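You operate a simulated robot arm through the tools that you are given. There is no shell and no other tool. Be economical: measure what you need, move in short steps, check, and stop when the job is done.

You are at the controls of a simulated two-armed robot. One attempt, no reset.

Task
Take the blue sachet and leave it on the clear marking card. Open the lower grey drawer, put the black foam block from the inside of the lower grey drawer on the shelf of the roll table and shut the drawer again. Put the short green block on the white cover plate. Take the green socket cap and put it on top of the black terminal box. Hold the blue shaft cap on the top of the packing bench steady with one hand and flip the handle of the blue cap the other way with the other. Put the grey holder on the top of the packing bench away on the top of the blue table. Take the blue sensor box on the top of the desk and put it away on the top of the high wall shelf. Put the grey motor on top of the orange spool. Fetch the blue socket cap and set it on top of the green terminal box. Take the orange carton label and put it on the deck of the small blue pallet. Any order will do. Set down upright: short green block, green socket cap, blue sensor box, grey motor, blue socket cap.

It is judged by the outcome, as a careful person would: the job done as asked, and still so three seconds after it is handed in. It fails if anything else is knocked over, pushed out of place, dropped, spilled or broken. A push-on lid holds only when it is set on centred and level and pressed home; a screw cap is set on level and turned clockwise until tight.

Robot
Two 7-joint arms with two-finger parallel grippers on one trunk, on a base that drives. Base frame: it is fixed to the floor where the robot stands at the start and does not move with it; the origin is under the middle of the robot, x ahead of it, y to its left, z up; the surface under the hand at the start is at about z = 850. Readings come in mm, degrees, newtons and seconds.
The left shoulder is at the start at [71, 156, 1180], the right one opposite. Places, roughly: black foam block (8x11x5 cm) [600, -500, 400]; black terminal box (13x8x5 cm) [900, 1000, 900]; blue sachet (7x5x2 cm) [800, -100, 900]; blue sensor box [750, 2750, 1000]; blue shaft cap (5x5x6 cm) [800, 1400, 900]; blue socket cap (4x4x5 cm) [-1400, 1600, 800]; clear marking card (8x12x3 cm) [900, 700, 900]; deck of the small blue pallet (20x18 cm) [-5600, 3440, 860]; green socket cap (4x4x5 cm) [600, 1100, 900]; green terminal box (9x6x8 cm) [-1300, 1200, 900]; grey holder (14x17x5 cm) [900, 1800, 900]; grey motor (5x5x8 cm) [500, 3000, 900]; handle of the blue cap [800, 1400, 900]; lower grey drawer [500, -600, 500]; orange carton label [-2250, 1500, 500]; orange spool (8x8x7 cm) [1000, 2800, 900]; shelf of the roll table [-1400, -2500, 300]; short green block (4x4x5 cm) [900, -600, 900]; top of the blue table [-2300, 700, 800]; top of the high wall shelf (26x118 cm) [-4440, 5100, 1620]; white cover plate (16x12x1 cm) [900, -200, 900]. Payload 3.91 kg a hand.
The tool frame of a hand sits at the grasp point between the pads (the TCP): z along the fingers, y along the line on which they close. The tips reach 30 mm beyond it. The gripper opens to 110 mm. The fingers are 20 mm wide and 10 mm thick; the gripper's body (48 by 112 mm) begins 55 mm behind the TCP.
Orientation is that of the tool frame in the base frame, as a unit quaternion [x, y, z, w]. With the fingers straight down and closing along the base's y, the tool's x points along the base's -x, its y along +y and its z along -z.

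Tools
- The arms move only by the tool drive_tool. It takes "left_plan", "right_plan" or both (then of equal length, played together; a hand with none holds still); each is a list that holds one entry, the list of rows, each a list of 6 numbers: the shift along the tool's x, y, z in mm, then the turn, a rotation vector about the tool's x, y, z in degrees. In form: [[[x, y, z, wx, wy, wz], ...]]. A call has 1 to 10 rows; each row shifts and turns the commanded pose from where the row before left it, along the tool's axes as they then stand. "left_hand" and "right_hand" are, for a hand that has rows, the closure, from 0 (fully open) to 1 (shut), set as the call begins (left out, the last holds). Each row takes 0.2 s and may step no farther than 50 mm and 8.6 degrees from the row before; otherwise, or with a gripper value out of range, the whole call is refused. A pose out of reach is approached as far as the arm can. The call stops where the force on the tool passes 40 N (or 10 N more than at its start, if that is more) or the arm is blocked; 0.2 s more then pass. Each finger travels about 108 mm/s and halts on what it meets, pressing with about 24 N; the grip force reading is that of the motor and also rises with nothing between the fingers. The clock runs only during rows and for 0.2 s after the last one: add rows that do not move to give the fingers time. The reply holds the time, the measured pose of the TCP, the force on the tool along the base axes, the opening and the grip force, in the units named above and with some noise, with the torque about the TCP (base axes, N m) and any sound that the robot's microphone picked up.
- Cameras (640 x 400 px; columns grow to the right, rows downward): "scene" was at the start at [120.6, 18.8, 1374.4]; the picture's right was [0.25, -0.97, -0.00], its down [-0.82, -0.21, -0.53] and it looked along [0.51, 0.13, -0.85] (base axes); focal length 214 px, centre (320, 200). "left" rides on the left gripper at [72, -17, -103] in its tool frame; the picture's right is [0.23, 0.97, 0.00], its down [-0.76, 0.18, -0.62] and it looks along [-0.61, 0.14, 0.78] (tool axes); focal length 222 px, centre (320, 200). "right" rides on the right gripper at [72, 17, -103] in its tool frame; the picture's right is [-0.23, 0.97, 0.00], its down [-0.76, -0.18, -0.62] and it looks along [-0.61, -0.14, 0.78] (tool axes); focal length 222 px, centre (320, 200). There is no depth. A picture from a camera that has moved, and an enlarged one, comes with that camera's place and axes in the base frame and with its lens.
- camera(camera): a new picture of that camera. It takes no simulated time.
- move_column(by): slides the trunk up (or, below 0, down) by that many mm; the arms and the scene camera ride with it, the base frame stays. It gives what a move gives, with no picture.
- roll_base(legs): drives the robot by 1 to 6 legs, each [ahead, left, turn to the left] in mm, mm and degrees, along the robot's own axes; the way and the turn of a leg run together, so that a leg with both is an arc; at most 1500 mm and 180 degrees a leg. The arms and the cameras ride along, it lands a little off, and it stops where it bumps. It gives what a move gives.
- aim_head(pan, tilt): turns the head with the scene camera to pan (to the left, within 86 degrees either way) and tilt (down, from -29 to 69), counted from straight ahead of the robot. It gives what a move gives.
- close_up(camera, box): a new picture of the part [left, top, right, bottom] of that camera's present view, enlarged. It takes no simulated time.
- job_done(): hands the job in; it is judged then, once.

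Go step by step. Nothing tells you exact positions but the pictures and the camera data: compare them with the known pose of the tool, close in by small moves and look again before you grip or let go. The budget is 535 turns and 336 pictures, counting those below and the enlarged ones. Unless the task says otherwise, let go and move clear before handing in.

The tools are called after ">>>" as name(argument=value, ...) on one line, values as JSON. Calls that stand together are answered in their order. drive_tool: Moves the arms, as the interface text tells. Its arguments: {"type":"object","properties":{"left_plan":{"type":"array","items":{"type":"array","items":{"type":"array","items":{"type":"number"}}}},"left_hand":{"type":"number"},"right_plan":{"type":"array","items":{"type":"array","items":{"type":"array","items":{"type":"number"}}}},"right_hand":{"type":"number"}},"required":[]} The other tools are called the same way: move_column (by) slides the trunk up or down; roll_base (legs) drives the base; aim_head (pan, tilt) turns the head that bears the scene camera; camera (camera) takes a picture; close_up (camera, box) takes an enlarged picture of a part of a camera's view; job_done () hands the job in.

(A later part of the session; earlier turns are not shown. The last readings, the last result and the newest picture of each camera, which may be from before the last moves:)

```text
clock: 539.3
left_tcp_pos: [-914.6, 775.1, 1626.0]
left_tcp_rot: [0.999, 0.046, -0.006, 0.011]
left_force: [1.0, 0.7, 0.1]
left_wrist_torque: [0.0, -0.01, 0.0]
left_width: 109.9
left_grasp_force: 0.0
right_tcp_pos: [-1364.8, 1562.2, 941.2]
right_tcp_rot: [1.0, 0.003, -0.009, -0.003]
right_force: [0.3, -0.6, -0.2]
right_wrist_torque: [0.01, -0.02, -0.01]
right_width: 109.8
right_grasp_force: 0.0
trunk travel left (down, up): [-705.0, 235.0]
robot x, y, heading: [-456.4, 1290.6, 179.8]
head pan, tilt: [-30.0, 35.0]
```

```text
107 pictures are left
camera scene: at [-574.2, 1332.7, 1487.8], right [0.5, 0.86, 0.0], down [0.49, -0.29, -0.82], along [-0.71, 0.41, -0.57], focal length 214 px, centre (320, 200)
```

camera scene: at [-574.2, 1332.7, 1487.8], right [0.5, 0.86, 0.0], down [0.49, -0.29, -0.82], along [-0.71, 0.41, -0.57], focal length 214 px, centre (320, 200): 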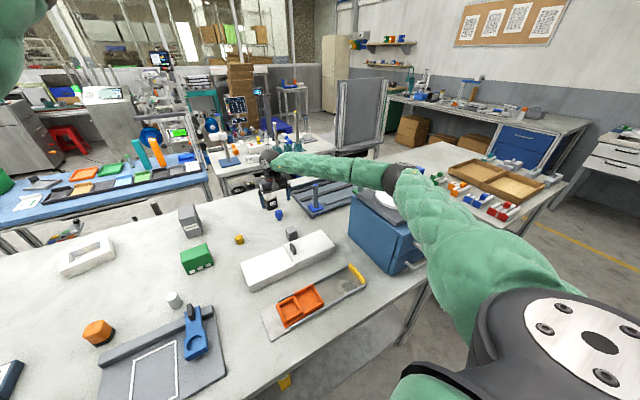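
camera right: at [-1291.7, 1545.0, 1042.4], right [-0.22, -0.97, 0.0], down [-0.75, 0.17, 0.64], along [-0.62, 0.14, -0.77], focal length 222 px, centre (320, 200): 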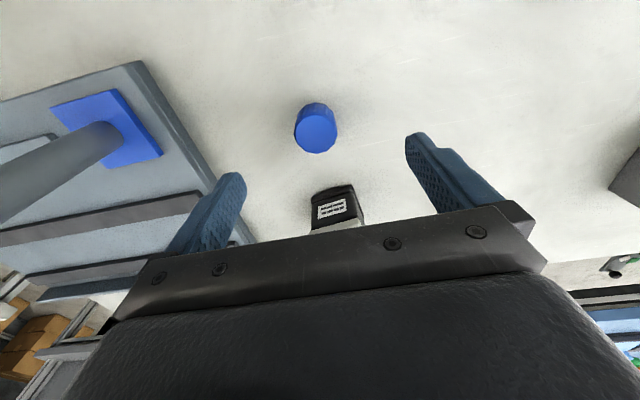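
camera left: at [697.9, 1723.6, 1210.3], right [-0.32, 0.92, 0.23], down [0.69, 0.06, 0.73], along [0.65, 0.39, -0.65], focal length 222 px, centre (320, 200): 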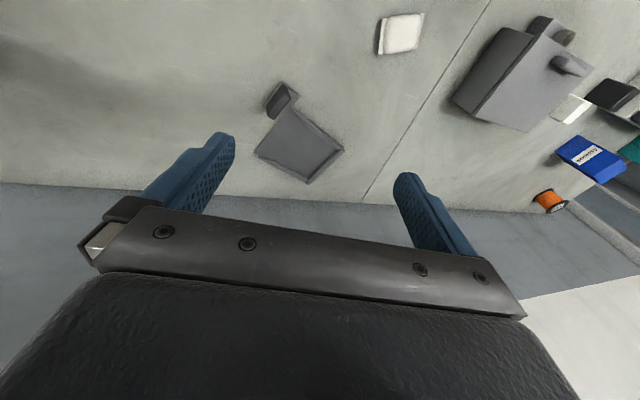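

The elbow hovers on the drawer box's top. Raising the trunk will straighten the arm and pull the elbow in, so I'll do that and then descend.

>>> drive_tool(right_plan=[[[0, 0, -30, 0, 0, 0], [0, 0, -40, 0, -0.8, 0]]])

>>> move_column(by=90)

>>> drive_tool(right_plan=[[[2, -4, 40, 0, 0, 0], [2, 0, 40, 0, 0, 0], [0, 0, 40, 0, 0, 0], [0, 0, 40, 0, 0, 0], [0, 0, 20, 0, 0, 0], [0, 0, 0, 0, 0, 0]]])

>>> camera(camera="scene")

>>> camera(camera="right")

```text
clock: 539.9
left_tcp_pos: [-920.3, 784.8, 1624.3]
left_tcp_rot: [0.999, 0.047, -0.004, 0.013]
left_force: [0.7, 0.1, -0.1]
left_wrist_torque: [0.0, -0.02, -0.02]
left_width: 109.9
left_grasp_force: 0.0
right_tcp_pos: [-1361.4, 1567.5, 990.0]
right_tcp_rot: [1.0, 0.002, -0.007, 0.001]
right_force: [-0.9, 0.7, -0.1]
right_wrist_torque: [0.01, 0.02, -0.03]
right_width: 110.2
right_grasp_force: 0.0
trunk travel left (down, up): [-705.0, 235.0]
robot x, y, heading: [-456.9, 1290.9, 179.6]
head pan, tilt: [-30.0, 35.0]
```

```text
clock: 541.1
left_tcp_pos: [-918.1, 781.2, 1716.4]
left_tcp_rot: [0.999, 0.047, -0.005, 0.012]
left_force: [-0.4, 0.2, -0.1]
left_wrist_torque: [-0.02, 0.02, 0.01]
left_width: 110.0
left_grasp_force: 0.0
right_tcp_pos: [-1362.6, 1565.7, 1083.7]
right_tcp_rot: [1.0, 0.001, -0.008, -0.001]
right_force: [0.6, 0.4, 0.1]
right_wrist_torque: [-0.01, -0.01, -0.01]
right_width: 110.1
right_grasp_force: 0.1
trunk travel left (down, up): [-795.0, 145.0]
robot x, y, heading: [-453.5, 1297.5, 179.8]
head pan, tilt: [-30.0, 35.0]
```

```text
clock: 542.5
left_tcp_pos: [-918.5, 782.3, 1716.8]
left_tcp_rot: [0.999, 0.047, -0.004, 0.012]
left_force: [0.0, 0.9, 0.9]
left_wrist_torque: [0.01, 0.03, -0.01]
left_width: 109.8
left_grasp_force: 0.0
right_tcp_pos: [-1362.1, 1571.3, 904.4]
right_tcp_rot: [1.0, 0.001, -0.007, -0.001]
right_force: [0.7, 0.1, 0.5]
right_wrist_torque: [0.0, 0.02, -0.02]
right_width: 110.1
right_grasp_force: 0.0
trunk travel left (down, up): [-795.0, 145.0]
robot x, y, heading: [-454.1, 1290.0, 179.6]
head pan, tilt: [-30.0, 35.0]
```

```text
106 pictures are left
camera scene: at [-577.5, 1339.0, 1576.4], right [0.5, 0.86, 0.0], down [0.5, -0.29, -0.82], along [-0.71, 0.41, -0.57], focal length 214 px, centre (320, 200)
```

scene: 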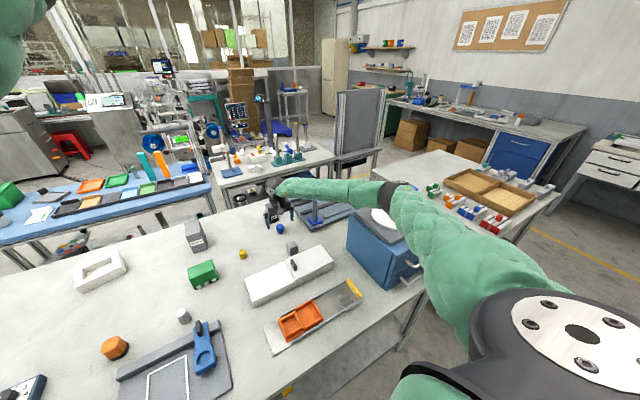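

```text
105 pictures are left
camera right: at [-1287.1, 1553.8, 1007.7], right [-0.22, -0.97, 0.0], down [-0.75, 0.17, 0.64], along [-0.62, 0.14, -0.77], focal length 222 px, centre (320, 200)
```

right: 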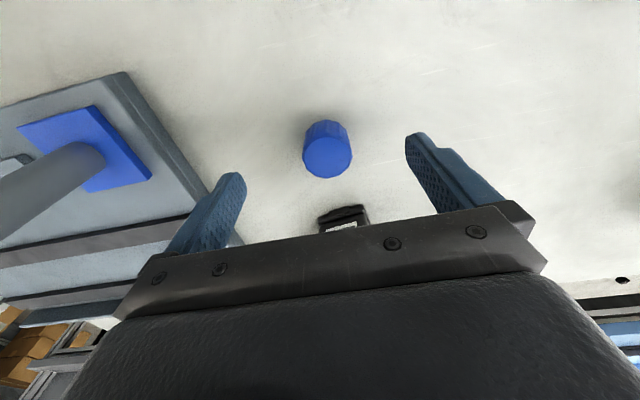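

Clear now. I'll do the final descent and grip the cap.

>>> drive_tool(right_plan=[[[0, 5, 25, 0, 0, 0], [0, 0, 21, 0, 0, 0], [0, 0, 0, 0, 0, 0]]])

>>> drive_tool(right_plan=[[[0, 0, 0, 0, 0, 0], [0, 0, 0, 0, 0, 0], [0, 0, 0, 0, 0, 0]]], right_hand=1)

>>> drive_tool(right_plan=[[[0, 0, -30, 0, 0, 0], [0, 0, -45, 0, 0, 0], [0, 0, -45, 0, 0, 0], [0, 0, -30, 0, 0, 0]]])

>>> camera(camera="right")

```text
clock: 543.4
left_tcp_pos: [-919.7, 781.9, 1716.7]
left_tcp_rot: [0.999, 0.047, -0.005, 0.012]
left_force: [-0.1, 0.0, 0.4]
left_wrist_torque: [0.0, -0.02, -0.01]
left_width: 110.0
left_grasp_force: 0.0
right_tcp_pos: [-1361.4, 1566.0, 858.4]
right_tcp_rot: [1.0, 0.001, -0.008, -0.001]
right_force: [-0.6, 0.0, 0.3]
right_wrist_torque: [-0.01, 0.02, -0.01]
right_width: 109.8
right_grasp_force: 0.0
trunk travel left (down, up): [-795.0, 145.0]
robot x, y, heading: [-454.1, 1293.9, 180.0]
head pan, tilt: [-30.0, 35.0]
```

```text
clock: 544.1
left_tcp_pos: [-918.8, 782.5, 1716.0]
left_tcp_rot: [0.999, 0.047, -0.005, 0.013]
left_force: [0.7, 0.6, -0.1]
left_wrist_torque: [0.02, 0.01, -0.01]
left_width: 110.1
left_grasp_force: 0.1
right_tcp_pos: [-1361.2, 1566.2, 858.5]
right_tcp_rot: [1.0, 0.003, -0.008, 0.001]
right_force: [-0.3, 0.3, -0.1]
right_wrist_torque: [0.01, -0.02, 0.01]
right_width: 33.7
right_grasp_force: 23.9
trunk travel left (down, up): [-795.0, 145.0]
robot x, y, heading: [-457.3, 1296.7, 179.7]
head pan, tilt: [-30.0, 35.0]
```

```text
clock: 545.1
left_tcp_pos: [-919.0, 783.1, 1716.0]
left_tcp_rot: [0.999, 0.047, -0.004, 0.012]
left_force: [-0.2, 1.0, -0.3]
left_wrist_torque: [-0.01, 0.0, -0.01]
left_width: 110.2
left_grasp_force: 0.0
right_tcp_pos: [-1358.4, 1566.3, 1007.7]
right_tcp_rot: [1.0, 0.002, -0.008, -0.001]
right_force: [-0.8, 0.7, -0.3]
right_wrist_torque: [-0.03, -0.01, 0.0]
right_width: 33.7
right_grasp_force: 23.7
trunk travel left (down, up): [-795.0, 145.0]
robot x, y, heading: [-448.4, 1288.8, 179.7]
head pan, tilt: [-30.0, 35.0]
```

```text
104 pictures are left
camera right: at [-1283.3, 1549.7, 1110.7], right [-0.22, -0.97, 0.0], down [-0.75, 0.17, 0.64], along [-0.62, 0.14, -0.77], focal length 222 px, centre (320, 200)
```

right: 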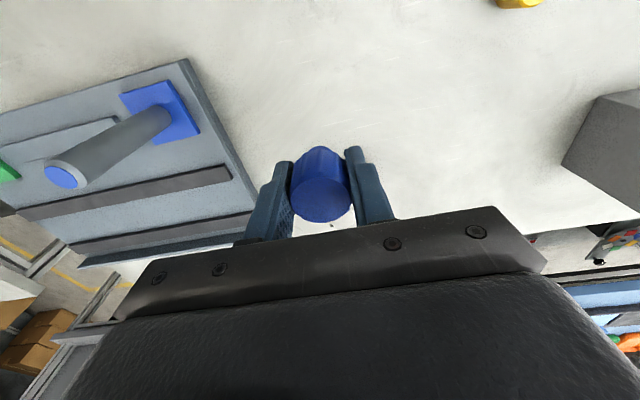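

The cap is held. I'll carry it over toward the green terminal box.

>>> drive_tool(right_plan=[[[12.3, 43.9, 0, 0, 0.9, 0], [12.3, 43.9, 0, 0, 0, 0], [12.3, 43.9, 0, 0, 0, 0], [12.3, 43.9, 0, 0, 0, 0], [12.3, 43.9, 0, 0, 0, 0], [12.3, 43.9, 0, 0, 0, 0], [12.3, 43.9, 0, 0, 0, 0], [12.3, 43.9, 0, 0, 0, 0], [0, 0, 0, 0, 0, 0]]])

>>> aim_head(pan=0, tilt=45)

>>> camera(camera="right")

>>> close_up(camera="scene", box=[250, 100, 370, 190])

```text
clock: 547.1
left_tcp_pos: [-919.5, 783.0, 1716.3]
left_tcp_rot: [0.999, 0.047, -0.005, 0.013]
left_force: [0.6, 0.4, 0.2]
left_wrist_torque: [-0.02, 0.0, -0.01]
left_width: 110.1
left_grasp_force: 0.0
right_tcp_pos: [-1258.5, 1216.1, 1009.7]
right_tcp_rot: [1.0, 0.002, 0.001, 0.0]
right_force: [0.1, 0.0, 0.2]
right_wrist_torque: [-0.02, -0.01, -0.02]
right_width: 33.8
right_grasp_force: 24.5
trunk travel left (down, up): [-795.0, 145.0]
robot x, y, heading: [-451.3, 1293.0, 179.6]
head pan, tilt: [-30.0, 35.0]
```

```text
clock: 548.1
left_tcp_pos: [-919.7, 782.0, 1715.1]
left_tcp_rot: [0.999, 0.047, -0.005, 0.013]
left_force: [0.0, 0.5, 0.2]
left_wrist_torque: [-0.02, 0.01, 0.02]
left_width: 109.9
left_grasp_force: 0.1
right_tcp_pos: [-1259.4, 1215.7, 1010.8]
right_tcp_rot: [1.0, 0.002, 0.001, 0.0]
right_force: [-0.2, 0.5, -1.2]
right_wrist_torque: [0.02, -0.02, -0.01]
right_width: 33.7
right_grasp_force: 24.5
trunk travel left (down, up): [-795.0, 145.0]
robot x, y, heading: [-455.3, 1295.2, 179.9]
head pan, tilt: [0.0, 45.0]
```

```text
103 pictures are left
camera right: at [-1186.2, 1198.5, 1114.1], right [-0.22, -0.97, 0.0], down [-0.76, 0.17, 0.62], along [-0.61, 0.14, -0.78], focal length 222 px, centre (320, 200)
```

right: 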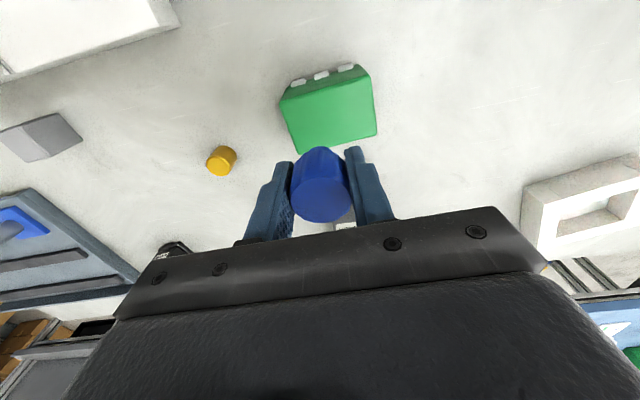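

```text
4.44 times, centred on (310, 145) of scene
camera zoom: at [-583.1, 1294.6, 1561.6], right [0.01, 1.0, 0.0], down [0.71, 0.0, -0.71], along [-0.71, 0.0, -0.71], focal length 953 px, centre (364, 444)
```

zoom: 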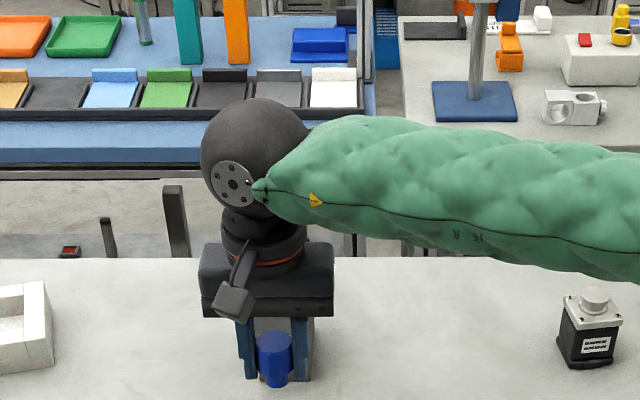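

>>> drive_tool(right_plan=[[[-4, 10, 0, 0, 0, 0], [0, 0, 40, 0, 0, 0], [0, 0, 35, 0, 0, 0], [0, 0, 0, 0, 0, 0]]])

>>> close_up(camera="right", box=[240, 50, 432, 230])

>>> camera(camera="scene")

```text
clock: 549.1
left_tcp_pos: [-918.7, 781.3, 1717.0]
left_tcp_rot: [0.999, 0.048, -0.005, 0.012]
left_force: [-0.3, -0.6, 0.4]
left_wrist_torque: [0.0, 0.01, 0.01]
left_width: 109.9
left_grasp_force: 0.1
right_tcp_pos: [-1262.4, 1204.1, 933.4]
right_tcp_rot: [1.0, 0.001, -0.001, 0.0]
right_force: [0.4, 0.6, -0.9]
right_wrist_torque: [0.01, 0.03, 0.02]
right_width: 33.5
right_grasp_force: 23.8
trunk travel left (down, up): [-795.0, 145.0]
robot x, y, heading: [-453.6, 1291.9, 179.5]
head pan, tilt: [0.0, 45.0]
```

```text
2.22 times, centred on (336, 140) of right
camera zoom: at [-1189.9, 1187.5, 1037.6], right [-0.22, -0.97, 0.0], down [-0.76, 0.17, 0.62], along [-0.61, 0.14, -0.78], focal length 494 px, centre (284, 333)
```

zoom: 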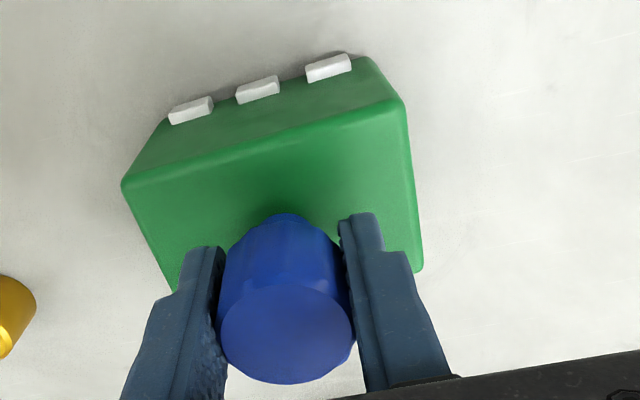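

```text
100 pictures are left
camera scene: at [-582.6, 1294.4, 1561.6], right [0.01, 1.0, 0.0], down [0.71, 0.0, -0.71], along [-0.71, 0.0, -0.71], focal length 214 px, centre (320, 200)
```

scene: 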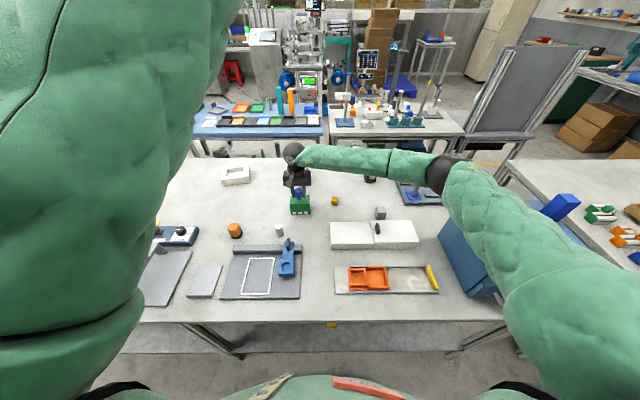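

It is well centred, so I'll lower to contact.

>>> drive_tool(right_plan=[[[3, 0, 7, 0, 0, 0], [0, 0, 4, 0, 0, 0], [0, 0, 0, 0, 0, 0]]])

>>> drive_tool(right_plan=[[[0, 0, 3, 0, 0, 0], [0, 0, 0, 0, 0, 0]]])

>>> drive_tool(right_plan=[[[0, 0, 3, 0, 0, 0], [0, 0, 0, 0, 0, 0]]])

>>> drive_tool(right_plan=[[[0, 0, 3, 0, 0, 0], [0, 0, 0, 0, 0, 0]]])

```text
clock: 549.9
left_tcp_pos: [-917.4, 782.5, 1716.2]
left_tcp_rot: [0.999, 0.047, -0.005, 0.013]
left_force: [-0.7, -0.4, -0.5]
left_wrist_torque: [0.03, -0.01, -0.02]
left_width: 110.0
left_grasp_force: 0.1
right_tcp_pos: [-1260.2, 1206.0, 922.9]
right_tcp_rot: [1.0, 0.002, 0.0, 0.001]
right_force: [-1.7, -1.4, 15.5]
right_wrist_torque: [-0.07, 0.11, -0.01]
right_width: 33.9
right_grasp_force: 24.4
trunk travel left (down, up): [-795.0, 145.0]
robot x, y, heading: [-452.9, 1293.1, 179.8]
head pan, tilt: [0.0, 45.0]
```

```text
clock: 550.5
left_tcp_pos: [-917.6, 782.3, 1717.0]
left_tcp_rot: [0.999, 0.047, -0.005, 0.013]
left_force: [-0.4, 0.2, 0.2]
left_wrist_torque: [0.0, 0.01, -0.01]
left_width: 110.1
left_grasp_force: 0.0
right_tcp_pos: [-1259.9, 1205.1, 921.3]
right_tcp_rot: [1.0, 0.001, 0.0, 0.0]
right_force: [0.0, 0.2, 21.2]
right_wrist_torque: [0.02, -0.04, 0.02]
right_width: 33.3
right_grasp_force: 24.5
trunk travel left (down, up): [-795.0, 145.0]
robot x, y, heading: [-454.8, 1287.6, 179.7]
head pan, tilt: [0.0, 45.0]
```

```text
clock: 551.3
left_tcp_pos: [-919.4, 783.7, 1715.7]
left_tcp_rot: [0.999, 0.048, -0.005, 0.012]
left_force: [-0.1, 0.3, -0.6]
left_wrist_torque: [0.01, -0.01, 0.01]
left_width: 109.9
left_grasp_force: 0.0
right_tcp_pos: [-1260.9, 1205.1, 918.8]
right_tcp_rot: [1.0, 0.002, -0.001, 0.001]
right_force: [8.9, 2.6, 22.0]
right_wrist_torque: [0.41, -0.4, -0.12]
right_width: 33.3
right_grasp_force: 23.9
trunk travel left (down, up): [-795.0, 145.0]
robot x, y, heading: [-453.9, 1292.6, 179.5]
head pan, tilt: [0.0, 45.0]
stopped in row 2 (right hand): the force on the tool passed its limit at 40 N (the readings are from after the stop); the commanded pose is now the measured one
```

```text
clock: 551.9
left_tcp_pos: [-917.6, 782.2, 1714.9]
left_tcp_rot: [0.999, 0.048, -0.005, 0.013]
left_force: [-0.3, -0.2, -1.0]
left_wrist_torque: [0.01, -0.04, 0.0]
left_width: 110.0
left_grasp_force: 0.0
right_tcp_pos: [-1263.5, 1203.4, 919.7]
right_tcp_rot: [1.0, 0.002, -0.004, 0.002]
right_force: [6.3, 1.3, 19.5]
right_wrist_torque: [0.42, -0.38, -0.12]
right_width: 33.4
right_grasp_force: 23.9
trunk travel left (down, up): [-795.0, 145.0]
robot x, y, heading: [-456.8, 1296.0, 179.7]
head pan, tilt: [0.0, 45.0]
stopped in row 2 (right hand): the force on the tool passed its limit at 42 N (the readings are from after the stop); the commanded pose is now the measured one
```

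It reached contact earlier than I assumed; I pressed a little too much. I'll back off 2 mm and look before releasing.

>>> drive_tool(right_plan=[[[0, 0, -2.5, 0, 0.3, 0], [0, 0, 0, 0, 0, 0]]])

>>> close_up(camera="scene", box=[260, 160, 340, 220])

>>> close_up(camera="right", box=[240, 50, 432, 230])

```text
clock: 552.5
left_tcp_pos: [-918.7, 782.5, 1715.3]
left_tcp_rot: [0.999, 0.047, -0.005, 0.013]
left_force: [-0.7, 0.0, 0.5]
left_wrist_torque: [-0.04, -0.01, -0.02]
left_width: 110.4
left_grasp_force: 0.1
right_tcp_pos: [-1263.7, 1204.3, 919.1]
right_tcp_rot: [1.0, 0.001, -0.001, 0.002]
right_force: [-0.5, -1.3, 7.9]
right_wrist_torque: [0.07, -0.04, 0.06]
right_width: 33.3
right_grasp_force: 24.2
trunk travel left (down, up): [-795.0, 145.0]
robot x, y, heading: [-455.7, 1290.7, 180.0]
head pan, tilt: [0.0, 45.0]
```

```text
6.67 times, centred on (300, 190) of scene
camera zoom: at [-582.5, 1294.6, 1561.5], right [0.0, 1.0, 0.0], down [0.71, 0.0, -0.71], along [-0.71, 0.0, -0.71], focal length 1430 px, centre (453, 267)
```

zoom: 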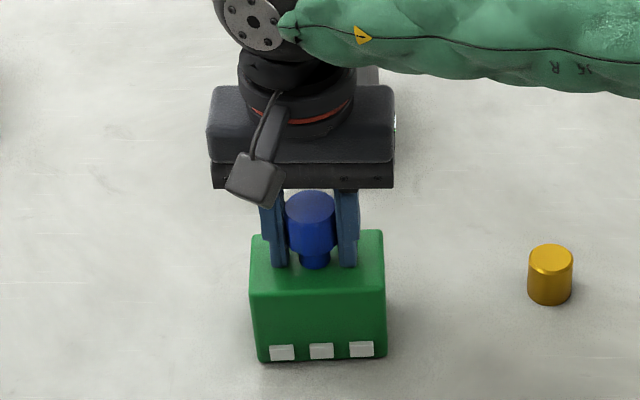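

```text
2.22 times, centred on (336, 140) of right
camera zoom: at [-1190.2, 1187.7, 1024.1], right [-0.22, -0.97, 0.0], down [-0.76, 0.18, 0.62], along [-0.61, 0.14, -0.78], focal length 494 px, centre (284, 333)
```

zoom: 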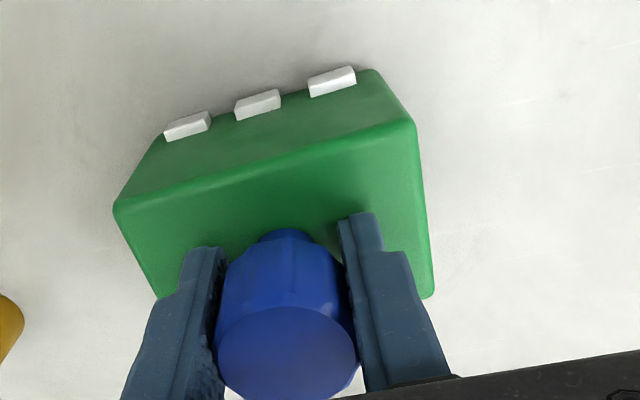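

The cap stands upright, centred on the green box. I'll release and lift.

>>> drive_tool(right_plan=[[[0, 0, 0, 0, 0, 0], [0, 0, 0, 0, 0, 0]]], right_hand=0.35)

>>> drive_tool(right_plan=[[[0, 0, -20, 0, 0, 0], [0, 0, -45, 0, 0, 0], [0, 0, -45, 0, 0, 0], [0, 0, -45, 0, 0, 0], [0, 0, -45, 0, 0, 0], [30, 20, -30, 0, 0, 0]]])

>>> close_up(camera="scene", box=[240, 150, 380, 240])

```text
clock: 553.1
left_tcp_pos: [-918.5, 782.3, 1715.7]
left_tcp_rot: [0.999, 0.048, -0.004, 0.013]
left_force: [0.4, 0.9, -0.2]
left_wrist_torque: [0.03, 0.03, 0.0]
left_width: 109.8
left_grasp_force: 0.1
right_tcp_pos: [-1262.2, 1204.6, 919.5]
right_tcp_rot: [1.0, 0.002, -0.001, 0.002]
right_force: [0.9, -1.9, 5.7]
right_wrist_torque: [0.17, -0.05, -0.02]
right_width: 70.6
right_grasp_force: 0.1
trunk travel left (down, up): [-795.0, 145.0]
robot x, y, heading: [-455.2, 1290.5, 179.9]
head pan, tilt: [0.0, 45.0]
```

```text
clock: 554.5
left_tcp_pos: [-918.1, 779.6, 1716.9]
left_tcp_rot: [0.999, 0.048, -0.005, 0.013]
left_force: [0.1, 0.2, 0.1]
left_wrist_torque: [0.01, -0.03, 0.01]
left_width: 110.2
left_grasp_force: 0.0
right_tcp_pos: [-1230.7, 1185.7, 1149.6]
right_tcp_rot: [1.0, 0.002, -0.001, 0.001]
right_force: [-0.1, -0.3, 0.3]
right_wrist_torque: [0.02, 0.04, -0.02]
right_width: 71.1
right_grasp_force: 0.0
trunk travel left (down, up): [-795.0, 145.0]
robot x, y, heading: [-451.4, 1290.9, 179.7]
head pan, tilt: [0.0, 45.0]
```

```text
4.44 times, centred on (310, 195) of scene
camera zoom: at [-582.0, 1293.6, 1561.6], right [0.01, 1.0, 0.0], down [0.71, 0.0, -0.71], along [-0.71, 0.0, -0.71], focal length 953 px, centre (364, 222)
```

zoom: 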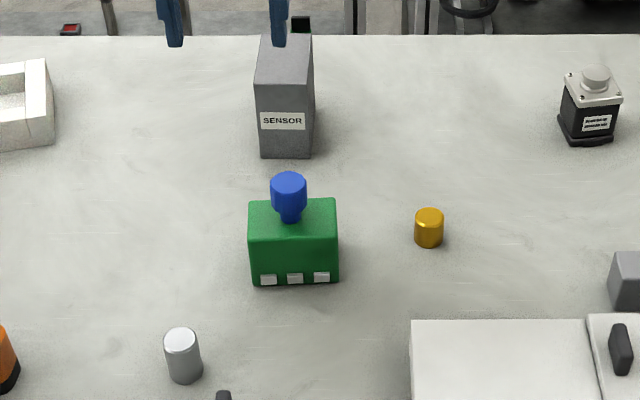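

The blue cap is placed. Next I'll go to the bench's right part for the green block and the drawer.

>>> roll_base(legs=[[-280, 0, 0], [0, 0, 90], [0, 0, 90], [0, -850, 0], [0, -830, 0]])

>>> aim_head(pan=-15, tilt=45)

>>> camera(camera="scene")

```text
clock: 572.1
left_tcp_pos: [238.2, 116.5, 1715.8]
left_tcp_rot: [-0.029, 0.999, 0.012, 0.005]
left_force: [0.9, 0.0, 0.3]
left_wrist_torque: [0.0, -0.02, -0.02]
left_width: 109.7
left_grasp_force: 0.0
right_tcp_pos: [533.8, -300.4, 1149.3]
right_tcp_rot: [0.017, 1.0, 0.001, 0.0]
right_force: [0.2, -0.3, -0.5]
right_wrist_torque: [0.0, 0.01, 0.0]
right_width: 71.4
right_grasp_force: 0.0
trunk travel left (down, up): [-795.0, 145.0]
robot x, y, heading: [-245.6, -377.9, -2.4]
head pan, tilt: [0.0, 45.0]
```

```text
clock: 572.8
left_tcp_pos: [238.1, 114.3, 1715.8]
left_tcp_rot: [-0.029, 0.999, 0.012, 0.005]
left_force: [-0.4, 0.1, 0.5]
left_wrist_torque: [0.03, -0.01, -0.01]
left_width: 109.8
left_grasp_force: 0.1
right_tcp_pos: [533.7, -300.5, 1149.9]
right_tcp_rot: [0.017, 1.0, 0.002, -0.001]
right_force: [0.2, -0.5, -0.6]
right_wrist_torque: [0.02, -0.01, 0.01]
right_width: 71.7
right_grasp_force: 0.1
trunk travel left (down, up): [-795.0, 145.0]
robot x, y, heading: [-242.4, -380.7, -2.3]
head pan, tilt: [-15.0, 45.0]
```

```text
96 pictures are left
camera scene: at [-114.5, -403.0, 1561.6], right [-0.3, -0.95, 0.0], down [-0.68, 0.21, -0.71], along [0.67, -0.21, -0.71], focal length 214 px, centre (320, 200)
```

scene: 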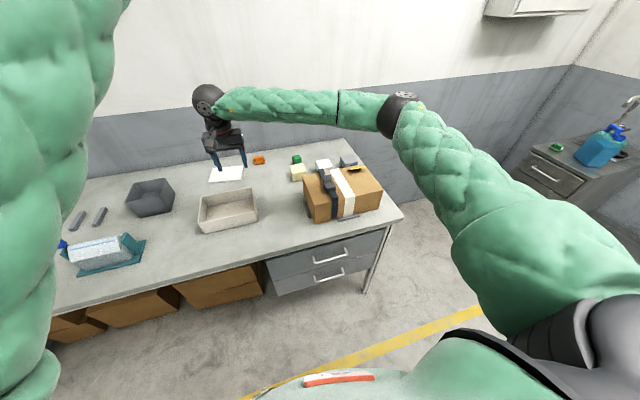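

>>> roll_base(legs=[[0, 0, 2.3], [250, -20, 0]])

>>> move_column(by=-110)

>>> drive_tool(right_plan=[[[-15, -45, 0, 0, 0, 0], [-15, -45, 0, 0, 0, 0], [-15, -45, 0, 0, 0, 0], [-15, -45, 0, 0, 0, 0], [-15, -45, 0, 0, 0, 0], [-15, -45, 0, 0, 0, 0]]], right_hand=0.2)

>>> camera(camera="right")

>>> camera(camera="scene")

```text
clock: 575.1
left_tcp_pos: [472.3, 110.6, 1717.5]
left_tcp_rot: [-0.046, 0.999, 0.012, 0.004]
left_force: [0.3, 0.9, -0.1]
left_wrist_torque: [-0.02, 0.0, 0.01]
left_width: 109.8
left_grasp_force: 0.0
right_tcp_pos: [782.1, -294.5, 1150.2]
right_tcp_rot: [-0.001, 1.0, 0.001, 0.002]
right_force: [0.3, 0.4, -0.5]
right_wrist_torque: [-0.01, -0.02, 0.02]
right_width: 71.4
right_grasp_force: 0.0
trunk travel left (down, up): [-795.0, 145.0]
robot x, y, heading: [7.3, -401.1, -0.7]
head pan, tilt: [-15.0, 45.0]
```

```text
clock: 576.5
left_tcp_pos: [471.6, 109.9, 1606.2]
left_tcp_rot: [-0.046, 0.999, 0.013, 0.005]
left_force: [-0.1, 0.1, -0.6]
left_wrist_torque: [-0.01, 0.0, 0.02]
left_width: 109.9
left_grasp_force: 0.0
right_tcp_pos: [782.9, -295.3, 1040.8]
right_tcp_rot: [0.0, 1.0, 0.002, 0.001]
right_force: [-0.2, -0.7, -0.7]
right_wrist_torque: [0.04, -0.02, 0.01]
right_width: 71.3
right_grasp_force: 0.1
trunk travel left (down, up): [-685.0, 255.0]
robot x, y, heading: [8.7, -402.1, -0.6]
head pan, tilt: [-15.0, 45.0]
```

```text
clock: 577.9
left_tcp_pos: [471.1, 108.6, 1606.3]
left_tcp_rot: [-0.047, 0.999, 0.013, 0.005]
left_force: [-0.1, -0.6, 0.3]
left_wrist_torque: [0.03, -0.02, -0.01]
left_width: 109.7
left_grasp_force: 0.1
right_tcp_pos: [874.1, -566.0, 1040.5]
right_tcp_rot: [-0.003, 1.0, 0.002, 0.002]
right_force: [0.0, 0.6, 0.3]
right_wrist_torque: [-0.01, 0.01, -0.01]
right_width: 87.9
right_grasp_force: 0.1
trunk travel left (down, up): [-685.0, 255.0]
robot x, y, heading: [7.3, -403.8, -0.4]
head pan, tilt: [-15.0, 45.0]
```

```text
95 pictures are left
camera right: at [801.3, -550.3, 1144.9], right [0.22, 0.97, 0.0], down [0.76, -0.18, 0.62], along [0.61, -0.14, -0.78], focal length 222 px, centre (320, 200)
```

right: 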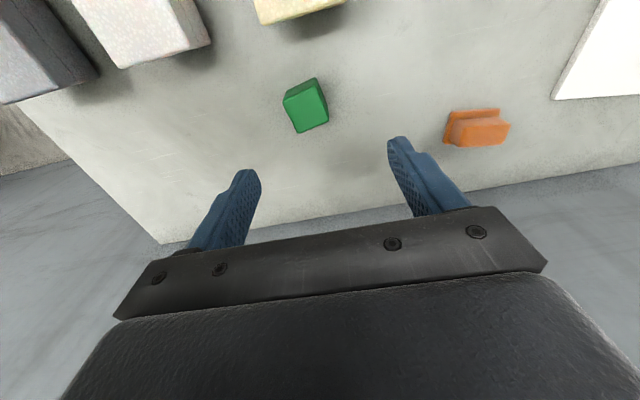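

```text
94 pictures are left
camera scene: at [138.4, -421.1, 1451.5], right [-0.26, -0.96, 0.0], down [-0.68, 0.19, -0.71], along [0.68, -0.19, -0.71], focal length 214 px, centre (320, 200)
```

scene: 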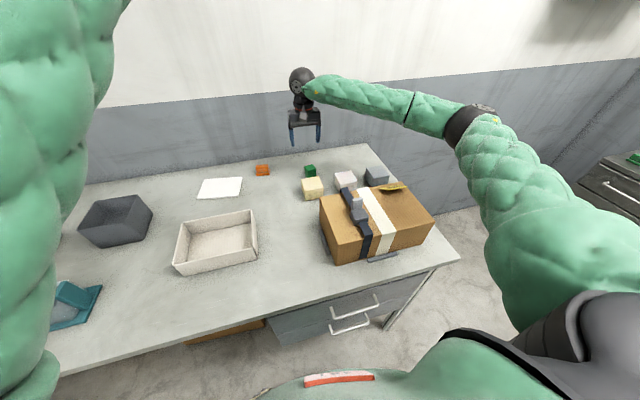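

The green block is at about [872, -578], yaw ~-7°. I'll align, descend and grip.

>>> drive_tool(right_plan=[[[1.5, -12, 40, 0, 0, -7], [0, 0, 40, 0, 0, 0], [0, 0, 20, 0, 0, 0], [0, 0, 0, 0, 0, 0]]])

>>> camera(camera="right")

```text
clock: 578.9
left_tcp_pos: [470.9, 109.4, 1605.9]
left_tcp_rot: [-0.047, 0.999, 0.013, 0.005]
left_force: [-0.5, 1.2, -0.1]
left_wrist_torque: [0.01, 0.0, 0.02]
left_width: 110.0
left_grasp_force: 0.1
right_tcp_pos: [871.1, -578.3, 939.6]
right_tcp_rot: [-0.061, 0.998, 0.002, 0.0]
right_force: [0.6, 1.2, 0.6]
right_wrist_torque: [-0.02, 0.0, 0.0]
right_width: 87.9
right_grasp_force: 0.0
trunk travel left (down, up): [-685.0, 255.0]
robot x, y, heading: [3.4, -396.5, -0.3]
head pan, tilt: [-15.0, 45.0]
```

```text
93 pictures are left
camera right: at [796.9, -570.6, 1044.0], right [0.1, 0.99, 0.0], down [0.78, -0.08, 0.62], along [0.62, -0.06, -0.78], focal length 222 px, centre (320, 200)
```

right: 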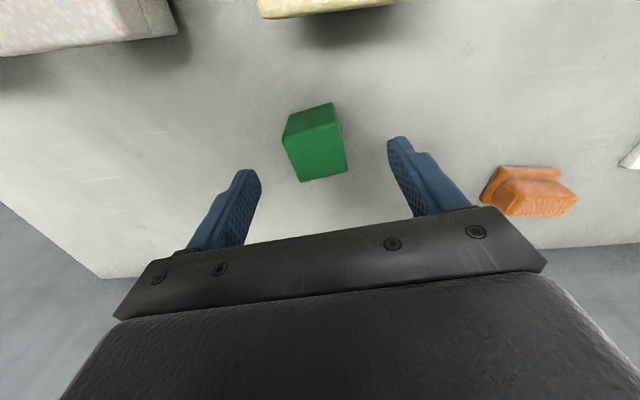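

>>> drive_tool(right_plan=[[[2, -3, 30, 0, 0, 0], [0, 0, 27, 0, 0, 0], [0, 0, 0, 0, 0, 0]]])

>>> drive_tool(right_plan=[[[0, 0, 0, 0, 0, 0], [0, 0, 0, 0, 0, 0], [0, 0, 0, 0, 0, 0]]], right_hand=1)

>>> drive_tool(right_plan=[[[0, 0, -40, 0, 0, 0], [0, 0, -45, 0, 0, 0], [0, 0, -25, 0, 0, 7], [-2, 45, 0, 0, 0, 0], [-2, 45, 0, 0, 0, 0], [-2, 45, 0, 0, 0, 0], [-2, 45, 0, 0, 0, 0], [-2, 45, 0, 0, 0, 0], [-2, 45, 0, 0, 0, 0], [-2, 45, 0, 0, 0, 0]]])

>>> drive_tool(right_plan=[[[0, 45, 0, 0, 0, 0], [0, 20, 0, 0, 0, 0], [0, 0, 0, 0, 0, 0]]])

>>> camera(camera="right")

```text
clock: 579.7
left_tcp_pos: [471.6, 110.5, 1605.9]
left_tcp_rot: [-0.047, 0.999, 0.013, 0.004]
left_force: [0.2, -0.1, -0.3]
left_wrist_torque: [0.03, -0.02, -0.01]
left_width: 110.0
left_grasp_force: 0.1
right_tcp_pos: [869.2, -578.8, 883.2]
right_tcp_rot: [-0.062, 0.998, 0.001, 0.001]
right_force: [0.1, -0.3, 0.1]
right_wrist_torque: [0.03, 0.01, 0.01]
right_width: 88.0
right_grasp_force: 0.0
trunk travel left (down, up): [-685.0, 255.0]
robot x, y, heading: [8.7, -398.6, -0.3]
head pan, tilt: [-15.0, 45.0]
```

```text
clock: 580.5
left_tcp_pos: [471.3, 110.1, 1605.7]
left_tcp_rot: [-0.046, 0.999, 0.012, 0.004]
left_force: [0.7, 0.3, -0.8]
left_wrist_torque: [0.04, 0.03, 0.0]
left_width: 109.8
left_grasp_force: 0.0
right_tcp_pos: [868.9, -579.4, 883.5]
right_tcp_rot: [-0.061, 0.998, 0.002, 0.001]
right_force: [0.4, -0.3, -0.2]
right_wrist_torque: [-0.01, -0.01, 0.03]
right_width: 39.4
right_grasp_force: 24.3
trunk travel left (down, up): [-685.0, 255.0]
robot x, y, heading: [6.3, -401.3, -0.5]
head pan, tilt: [-15.0, 45.0]
```

```text
clock: 582.7
left_tcp_pos: [472.1, 111.8, 1606.0]
left_tcp_rot: [-0.047, 0.999, 0.011, 0.006]
left_force: [-1.9, -0.1, -0.4]
left_wrist_torque: [-0.05, -0.01, 0.0]
left_width: 110.0
left_grasp_force: 0.1
right_tcp_pos: [881.0, -266.3, 993.8]
right_tcp_rot: [0.0, 1.0, 0.0, 0.001]
right_force: [0.0, 0.1, -0.3]
right_wrist_torque: [-0.01, 0.04, -0.01]
right_width: 39.6
right_grasp_force: 23.6
trunk travel left (down, up): [-685.0, 255.0]
robot x, y, heading: [4.5, -401.3, -0.5]
head pan, tilt: [-15.0, 45.0]
```

```text
clock: 583.5
left_tcp_pos: [472.9, 109.3, 1606.4]
left_tcp_rot: [-0.047, 0.999, 0.013, 0.005]
left_force: [-0.3, 0.5, 0.6]
left_wrist_torque: [0.02, 0.02, 0.01]
left_width: 110.1
left_grasp_force: 0.0
right_tcp_pos: [883.4, -201.0, 993.5]
right_tcp_rot: [-0.001, 1.0, 0.001, -0.001]
right_force: [0.0, -0.9, -0.7]
right_wrist_torque: [0.03, 0.01, 0.02]
right_width: 39.6
right_grasp_force: 24.4
trunk travel left (down, up): [-685.0, 255.0]
robot x, y, heading: [1.3, -401.6, -0.6]
head pan, tilt: [-15.0, 45.0]
```

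```text
92 pictures are left
camera right: at [811.0, -185.0, 1097.4], right [0.23, 0.97, 0.0], down [0.76, -0.18, 0.62], along [0.61, -0.14, -0.78], focal length 222 px, centre (320, 200)
```

right: 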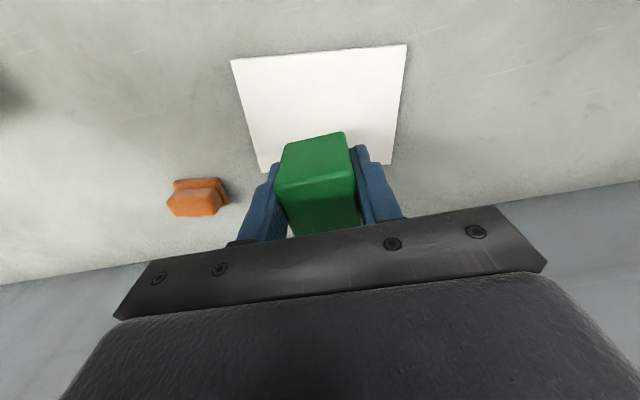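

The plate's centre is [891, -197]. I'll lower the block onto it.

>>> drive_tool(right_plan=[[[-7, 4, 30, 0, 0, 0], [0, 0, 35, 0, 0, 0], [0, 0, 25, 0, 0, 0], [0, 0, 0, 0, 0, 0]]])

>>> drive_tool(right_plan=[[[0, 0, 4, 0, 0, 0], [0, 0, 0, 0, 0, 0]]])

>>> drive_tool(right_plan=[[[0, 0, 3, 0, 0, 0], [0, 0, 0, 0, 0, 0]]])

```text
clock: 584.5
left_tcp_pos: [471.6, 110.7, 1606.5]
left_tcp_rot: [-0.047, 0.999, 0.013, 0.005]
left_force: [0.0, -0.4, -1.0]
left_wrist_torque: [0.01, 0.0, 0.0]
left_width: 110.1
left_grasp_force: 0.1
right_tcp_pos: [892.5, -193.9, 903.4]
right_tcp_rot: [-0.001, 1.0, 0.002, 0.0]
right_force: [1.1, 1.0, -1.0]
right_wrist_torque: [-0.02, -0.01, 0.0]
right_width: 39.5
right_grasp_force: 24.4
trunk travel left (down, up): [-685.0, 255.0]
robot x, y, heading: [5.7, -399.7, -0.4]
head pan, tilt: [-15.0, 45.0]
```

```text
clock: 585.1
left_tcp_pos: [471.6, 110.9, 1606.7]
left_tcp_rot: [-0.046, 0.999, 0.012, 0.005]
left_force: [-0.7, 0.9, -0.3]
left_wrist_torque: [0.03, 0.03, 0.04]
left_width: 110.1
left_grasp_force: 0.0
right_tcp_pos: [892.2, -195.6, 900.1]
right_tcp_rot: [-0.001, 1.0, 0.001, -0.001]
right_force: [-0.3, 0.4, -0.5]
right_wrist_torque: [0.0, 0.02, 0.01]
right_width: 39.9
right_grasp_force: 23.9
trunk travel left (down, up): [-685.0, 255.0]
robot x, y, heading: [5.3, -398.5, -0.6]
head pan, tilt: [-15.0, 45.0]
```

```text
clock: 585.7
left_tcp_pos: [471.7, 110.4, 1605.5]
left_tcp_rot: [-0.046, 0.999, 0.013, 0.005]
left_force: [-0.9, 0.2, -0.1]
left_wrist_torque: [0.0, -0.02, -0.01]
left_width: 109.9
left_grasp_force: 0.1
right_tcp_pos: [891.6, -194.6, 896.0]
right_tcp_rot: [-0.002, 1.0, 0.002, 0.0]
right_force: [-0.6, 0.8, -1.2]
right_wrist_torque: [-0.02, -0.01, -0.01]
right_width: 39.8
right_grasp_force: 24.1
trunk travel left (down, up): [-685.0, 255.0]
robot x, y, heading: [6.6, -400.4, -0.4]
head pan, tilt: [-15.0, 45.0]
```

>>> drive_tool(right_plan=[[[0, 0, 2, 0, 0, 0], [0, 0, 0, 0, 0, 0]]])

>>> drive_tool(right_plan=[[[0, 0, 2, 0, 0, 0], [0, 0, 0, 0, 0, 0]]])

>>> close_up(camera="scene", box=[170, 150, 290, 225])

```text
clock: 586.3
left_tcp_pos: [473.2, 109.4, 1605.7]
left_tcp_rot: [-0.046, 0.999, 0.012, 0.004]
left_force: [-0.3, -0.3, 0.4]
left_wrist_torque: [0.0, 0.01, 0.03]
left_width: 109.9
left_grasp_force: 0.1
right_tcp_pos: [892.4, -195.0, 893.8]
right_tcp_rot: [-0.001, 1.0, 0.003, 0.0]
right_force: [-0.6, 0.0, -0.1]
right_wrist_torque: [0.0, 0.0, 0.0]
right_width: 39.6
right_grasp_force: 24.5
trunk travel left (down, up): [-685.0, 255.0]
robot x, y, heading: [8.9, -402.6, -0.4]
head pan, tilt: [-15.0, 45.0]
```

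```text
clock: 586.9
left_tcp_pos: [471.2, 110.4, 1606.1]
left_tcp_rot: [-0.046, 0.999, 0.012, 0.005]
left_force: [0.8, -0.6, -0.2]
left_wrist_torque: [-0.04, 0.03, -0.02]
left_width: 110.0
left_grasp_force: 0.1
right_tcp_pos: [890.0, -194.3, 892.9]
right_tcp_rot: [-0.001, 1.0, 0.002, -0.001]
right_force: [0.6, -0.2, -1.4]
right_wrist_torque: [-0.02, 0.0, 0.01]
right_width: 39.7
right_grasp_force: 24.1
trunk travel left (down, up): [-685.0, 255.0]
robot x, y, heading: [3.8, -400.9, -0.3]
head pan, tilt: [-15.0, 45.0]
```

```text
5.33 times, centred on (230, 188) of scene
camera zoom: at [138.5, -419.7, 1451.6], right [-0.27, -0.96, 0.0], down [-0.68, 0.19, -0.71], along [0.68, -0.19, -0.71], focal length 1144 px, centre (800, 267)
```

zoom: 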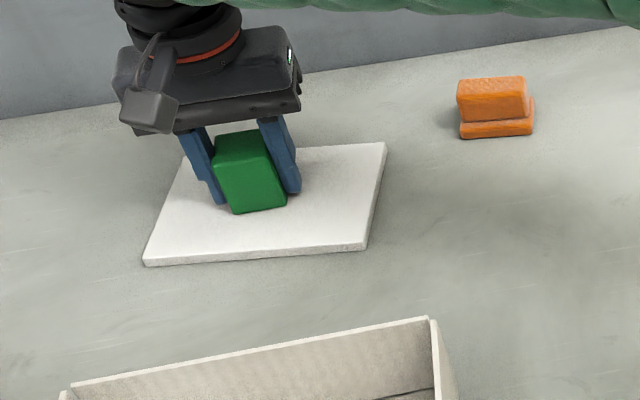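

>>> drive_tool(right_plan=[[[6, -5, 1, 0, 0, 0], [0, 0, 1, 0, 0, 0], [0, 0, 0, 0, 0, 0]]])

>>> drive_tool(right_plan=[[[0, 0, 2, 0, 0, 0], [0, 0, 0, 0, 0, 0]]])

>>> drive_tool(right_plan=[[[0, 0, 1.5, 0, 0, 0], [0, 0, 0, 0, 0, 0]]])

```text
clock: 587.7
left_tcp_pos: [470.3, 110.3, 1606.5]
left_tcp_rot: [-0.046, 0.999, 0.013, 0.004]
left_force: [0.4, -0.8, 0.0]
left_wrist_torque: [0.02, 0.03, 0.03]
left_width: 109.7
left_grasp_force: 0.0
right_tcp_pos: [884.0, -200.0, 892.5]
right_tcp_rot: [-0.001, 1.0, 0.002, 0.002]
right_force: [4.7, 0.4, 13.8]
right_wrist_torque: [-0.2, -0.07, 0.09]
right_width: 39.7
right_grasp_force: 23.7
trunk travel left (down, up): [-685.0, 255.0]
robot x, y, heading: [5.8, -399.1, -0.5]
head pan, tilt: [-15.0, 45.0]
```

```text
clock: 588.3
left_tcp_pos: [470.5, 109.8, 1607.1]
left_tcp_rot: [-0.047, 0.999, 0.013, 0.005]
left_force: [0.2, 0.2, 0.0]
left_wrist_torque: [-0.05, -0.01, 0.02]
left_width: 110.2
left_grasp_force: 0.1
right_tcp_pos: [884.5, -200.1, 890.5]
right_tcp_rot: [-0.001, 1.0, 0.002, 0.001]
right_force: [1.3, -2.0, 19.3]
right_wrist_torque: [-0.41, 0.12, 0.06]
right_width: 39.8
right_grasp_force: 23.8
trunk travel left (down, up): [-685.0, 255.0]
robot x, y, heading: [1.4, -395.6, -0.2]
head pan, tilt: [-15.0, 45.0]
```

```text
clock: 588.9
left_tcp_pos: [468.4, 110.3, 1607.1]
left_tcp_rot: [-0.046, 0.999, 0.013, 0.006]
left_force: [-1.0, -0.5, -0.4]
left_wrist_torque: [0.01, -0.01, 0.01]
left_width: 109.9
left_grasp_force: 0.0
right_tcp_pos: [884.0, -198.8, 889.3]
right_tcp_rot: [-0.001, 1.0, 0.002, 0.002]
right_force: [5.4, -1.1, 31.0]
right_wrist_torque: [-0.6, 0.12, 0.08]
right_width: 39.6
right_grasp_force: 23.2
trunk travel left (down, up): [-685.0, 255.0]
robot x, y, heading: [6.4, -399.1, -0.1]
head pan, tilt: [-15.0, 45.0]
```

In firm contact; I'll release and lift.

>>> drive_tool(right_plan=[[[0, 0, -2, 0, 0, 0], [0, 0, 0, 0, 0, 0], [0, 0, 0, 0, 0, 0]]], right_hand=0.2)

>>> drive_tool(right_plan=[[[0, 0, -30, 0, 0, 0], [0, 0, -45, 0, 0, 0], [0, 0, -45, 0, 0, 0], [30, -20, -30, 0, 0, 0], [40, -25, 0, 0, 0, 0], [40, -25, 0, 0, 0, 0]]])

>>> aim_head(pan=-20, tilt=60)

>>> camera(camera="scene")

```text
clock: 589.7
left_tcp_pos: [469.2, 111.0, 1605.8]
left_tcp_rot: [-0.046, 0.999, 0.012, 0.005]
left_force: [-0.1, 0.5, 0.2]
left_wrist_torque: [-0.04, 0.01, -0.03]
left_width: 110.0
left_grasp_force: 0.1
right_tcp_pos: [883.0, -199.7, 889.2]
right_tcp_rot: [0.0, 1.0, 0.002, 0.0]
right_force: [-6.3, 4.6, 16.3]
right_wrist_torque: [-0.6, 0.22, -0.29]
right_width: 85.4
right_grasp_force: 0.1
trunk travel left (down, up): [-685.0, 255.0]
robot x, y, heading: [9.6, -399.2, -0.6]
head pan, tilt: [-15.0, 45.0]
```

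```text
clock: 591.1
left_tcp_pos: [470.4, 110.0, 1606.3]
left_tcp_rot: [-0.046, 0.999, 0.013, 0.005]
left_force: [0.4, -0.5, 0.0]
left_wrist_torque: [0.03, 0.0, 0.0]
left_width: 110.3
left_grasp_force: 0.0
right_tcp_pos: [776.4, -269.7, 1040.0]
right_tcp_rot: [-0.002, 1.0, 0.003, 0.0]
right_force: [-0.2, -0.2, 0.4]
right_wrist_torque: [-0.02, -0.06, -0.01]
right_width: 88.0
right_grasp_force: 0.0
trunk travel left (down, up): [-685.0, 255.0]
robot x, y, heading: [4.8, -399.5, -0.7]
head pan, tilt: [-15.0, 45.0]
```

```text
clock: 591.9
left_tcp_pos: [472.6, 110.9, 1605.3]
left_tcp_rot: [-0.047, 0.999, 0.012, 0.005]
left_force: [0.0, -0.1, -0.6]
left_wrist_torque: [0.02, 0.02, -0.02]
left_width: 110.1
left_grasp_force: 0.1
right_tcp_pos: [777.5, -268.5, 1038.7]
right_tcp_rot: [0.0, 1.0, 0.001, -0.001]
right_force: [-0.7, -0.2, 0.2]
right_wrist_torque: [0.0, -0.01, -0.02]
right_width: 88.0
right_grasp_force: 0.0
trunk travel left (down, up): [-685.0, 255.0]
robot x, y, heading: [5.0, -398.8, -0.1]
head pan, tilt: [-20.0, 60.0]
```

```text
90 pictures are left
camera scene: at [122.6, -421.1, 1432.1], right [-0.35, -0.94, 0.0], down [-0.81, 0.3, -0.5], along [0.47, -0.17, -0.87], focal length 214 px, centre (320, 200)
```

scene: 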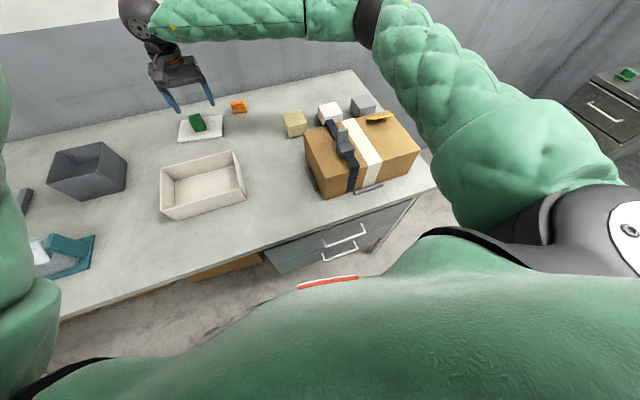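

>>> close_up(camera="scene", box=[150, 95, 250, 160])

>>> close_up(camera="scene", box=[240, 180, 440, 300])

```text
6.15 times, centred on (200, 128) of scene
camera zoom: at [122.6, -421.1, 1432.1], right [-0.35, -0.94, 0.0], down [-0.81, 0.3, -0.5], along [0.47, -0.17, -0.87], focal length 1320 px, centre (1058, 646)
```

zoom: 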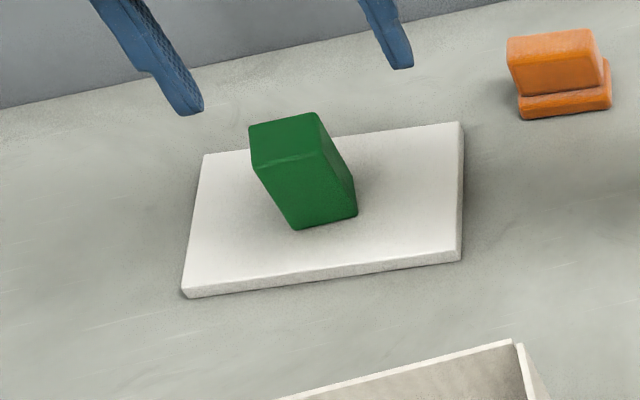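

```text
3.20 times, centred on (340, 240) of scene
camera zoom: at [122.6, -421.1, 1432.1], right [-0.35, -0.94, 0.0], down [-0.81, 0.3, -0.5], along [0.47, -0.17, -0.87], focal length 686 px, centre (256, 72)
```

zoom: 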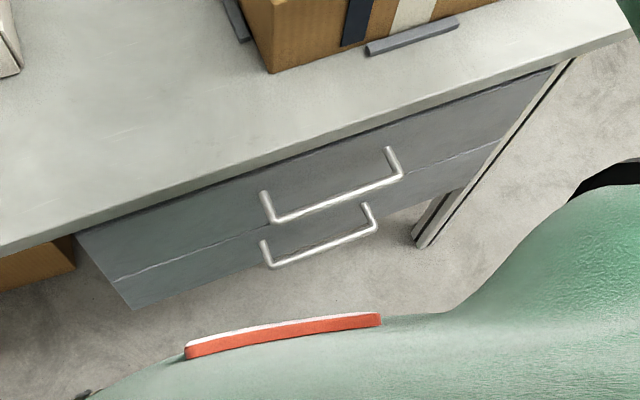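

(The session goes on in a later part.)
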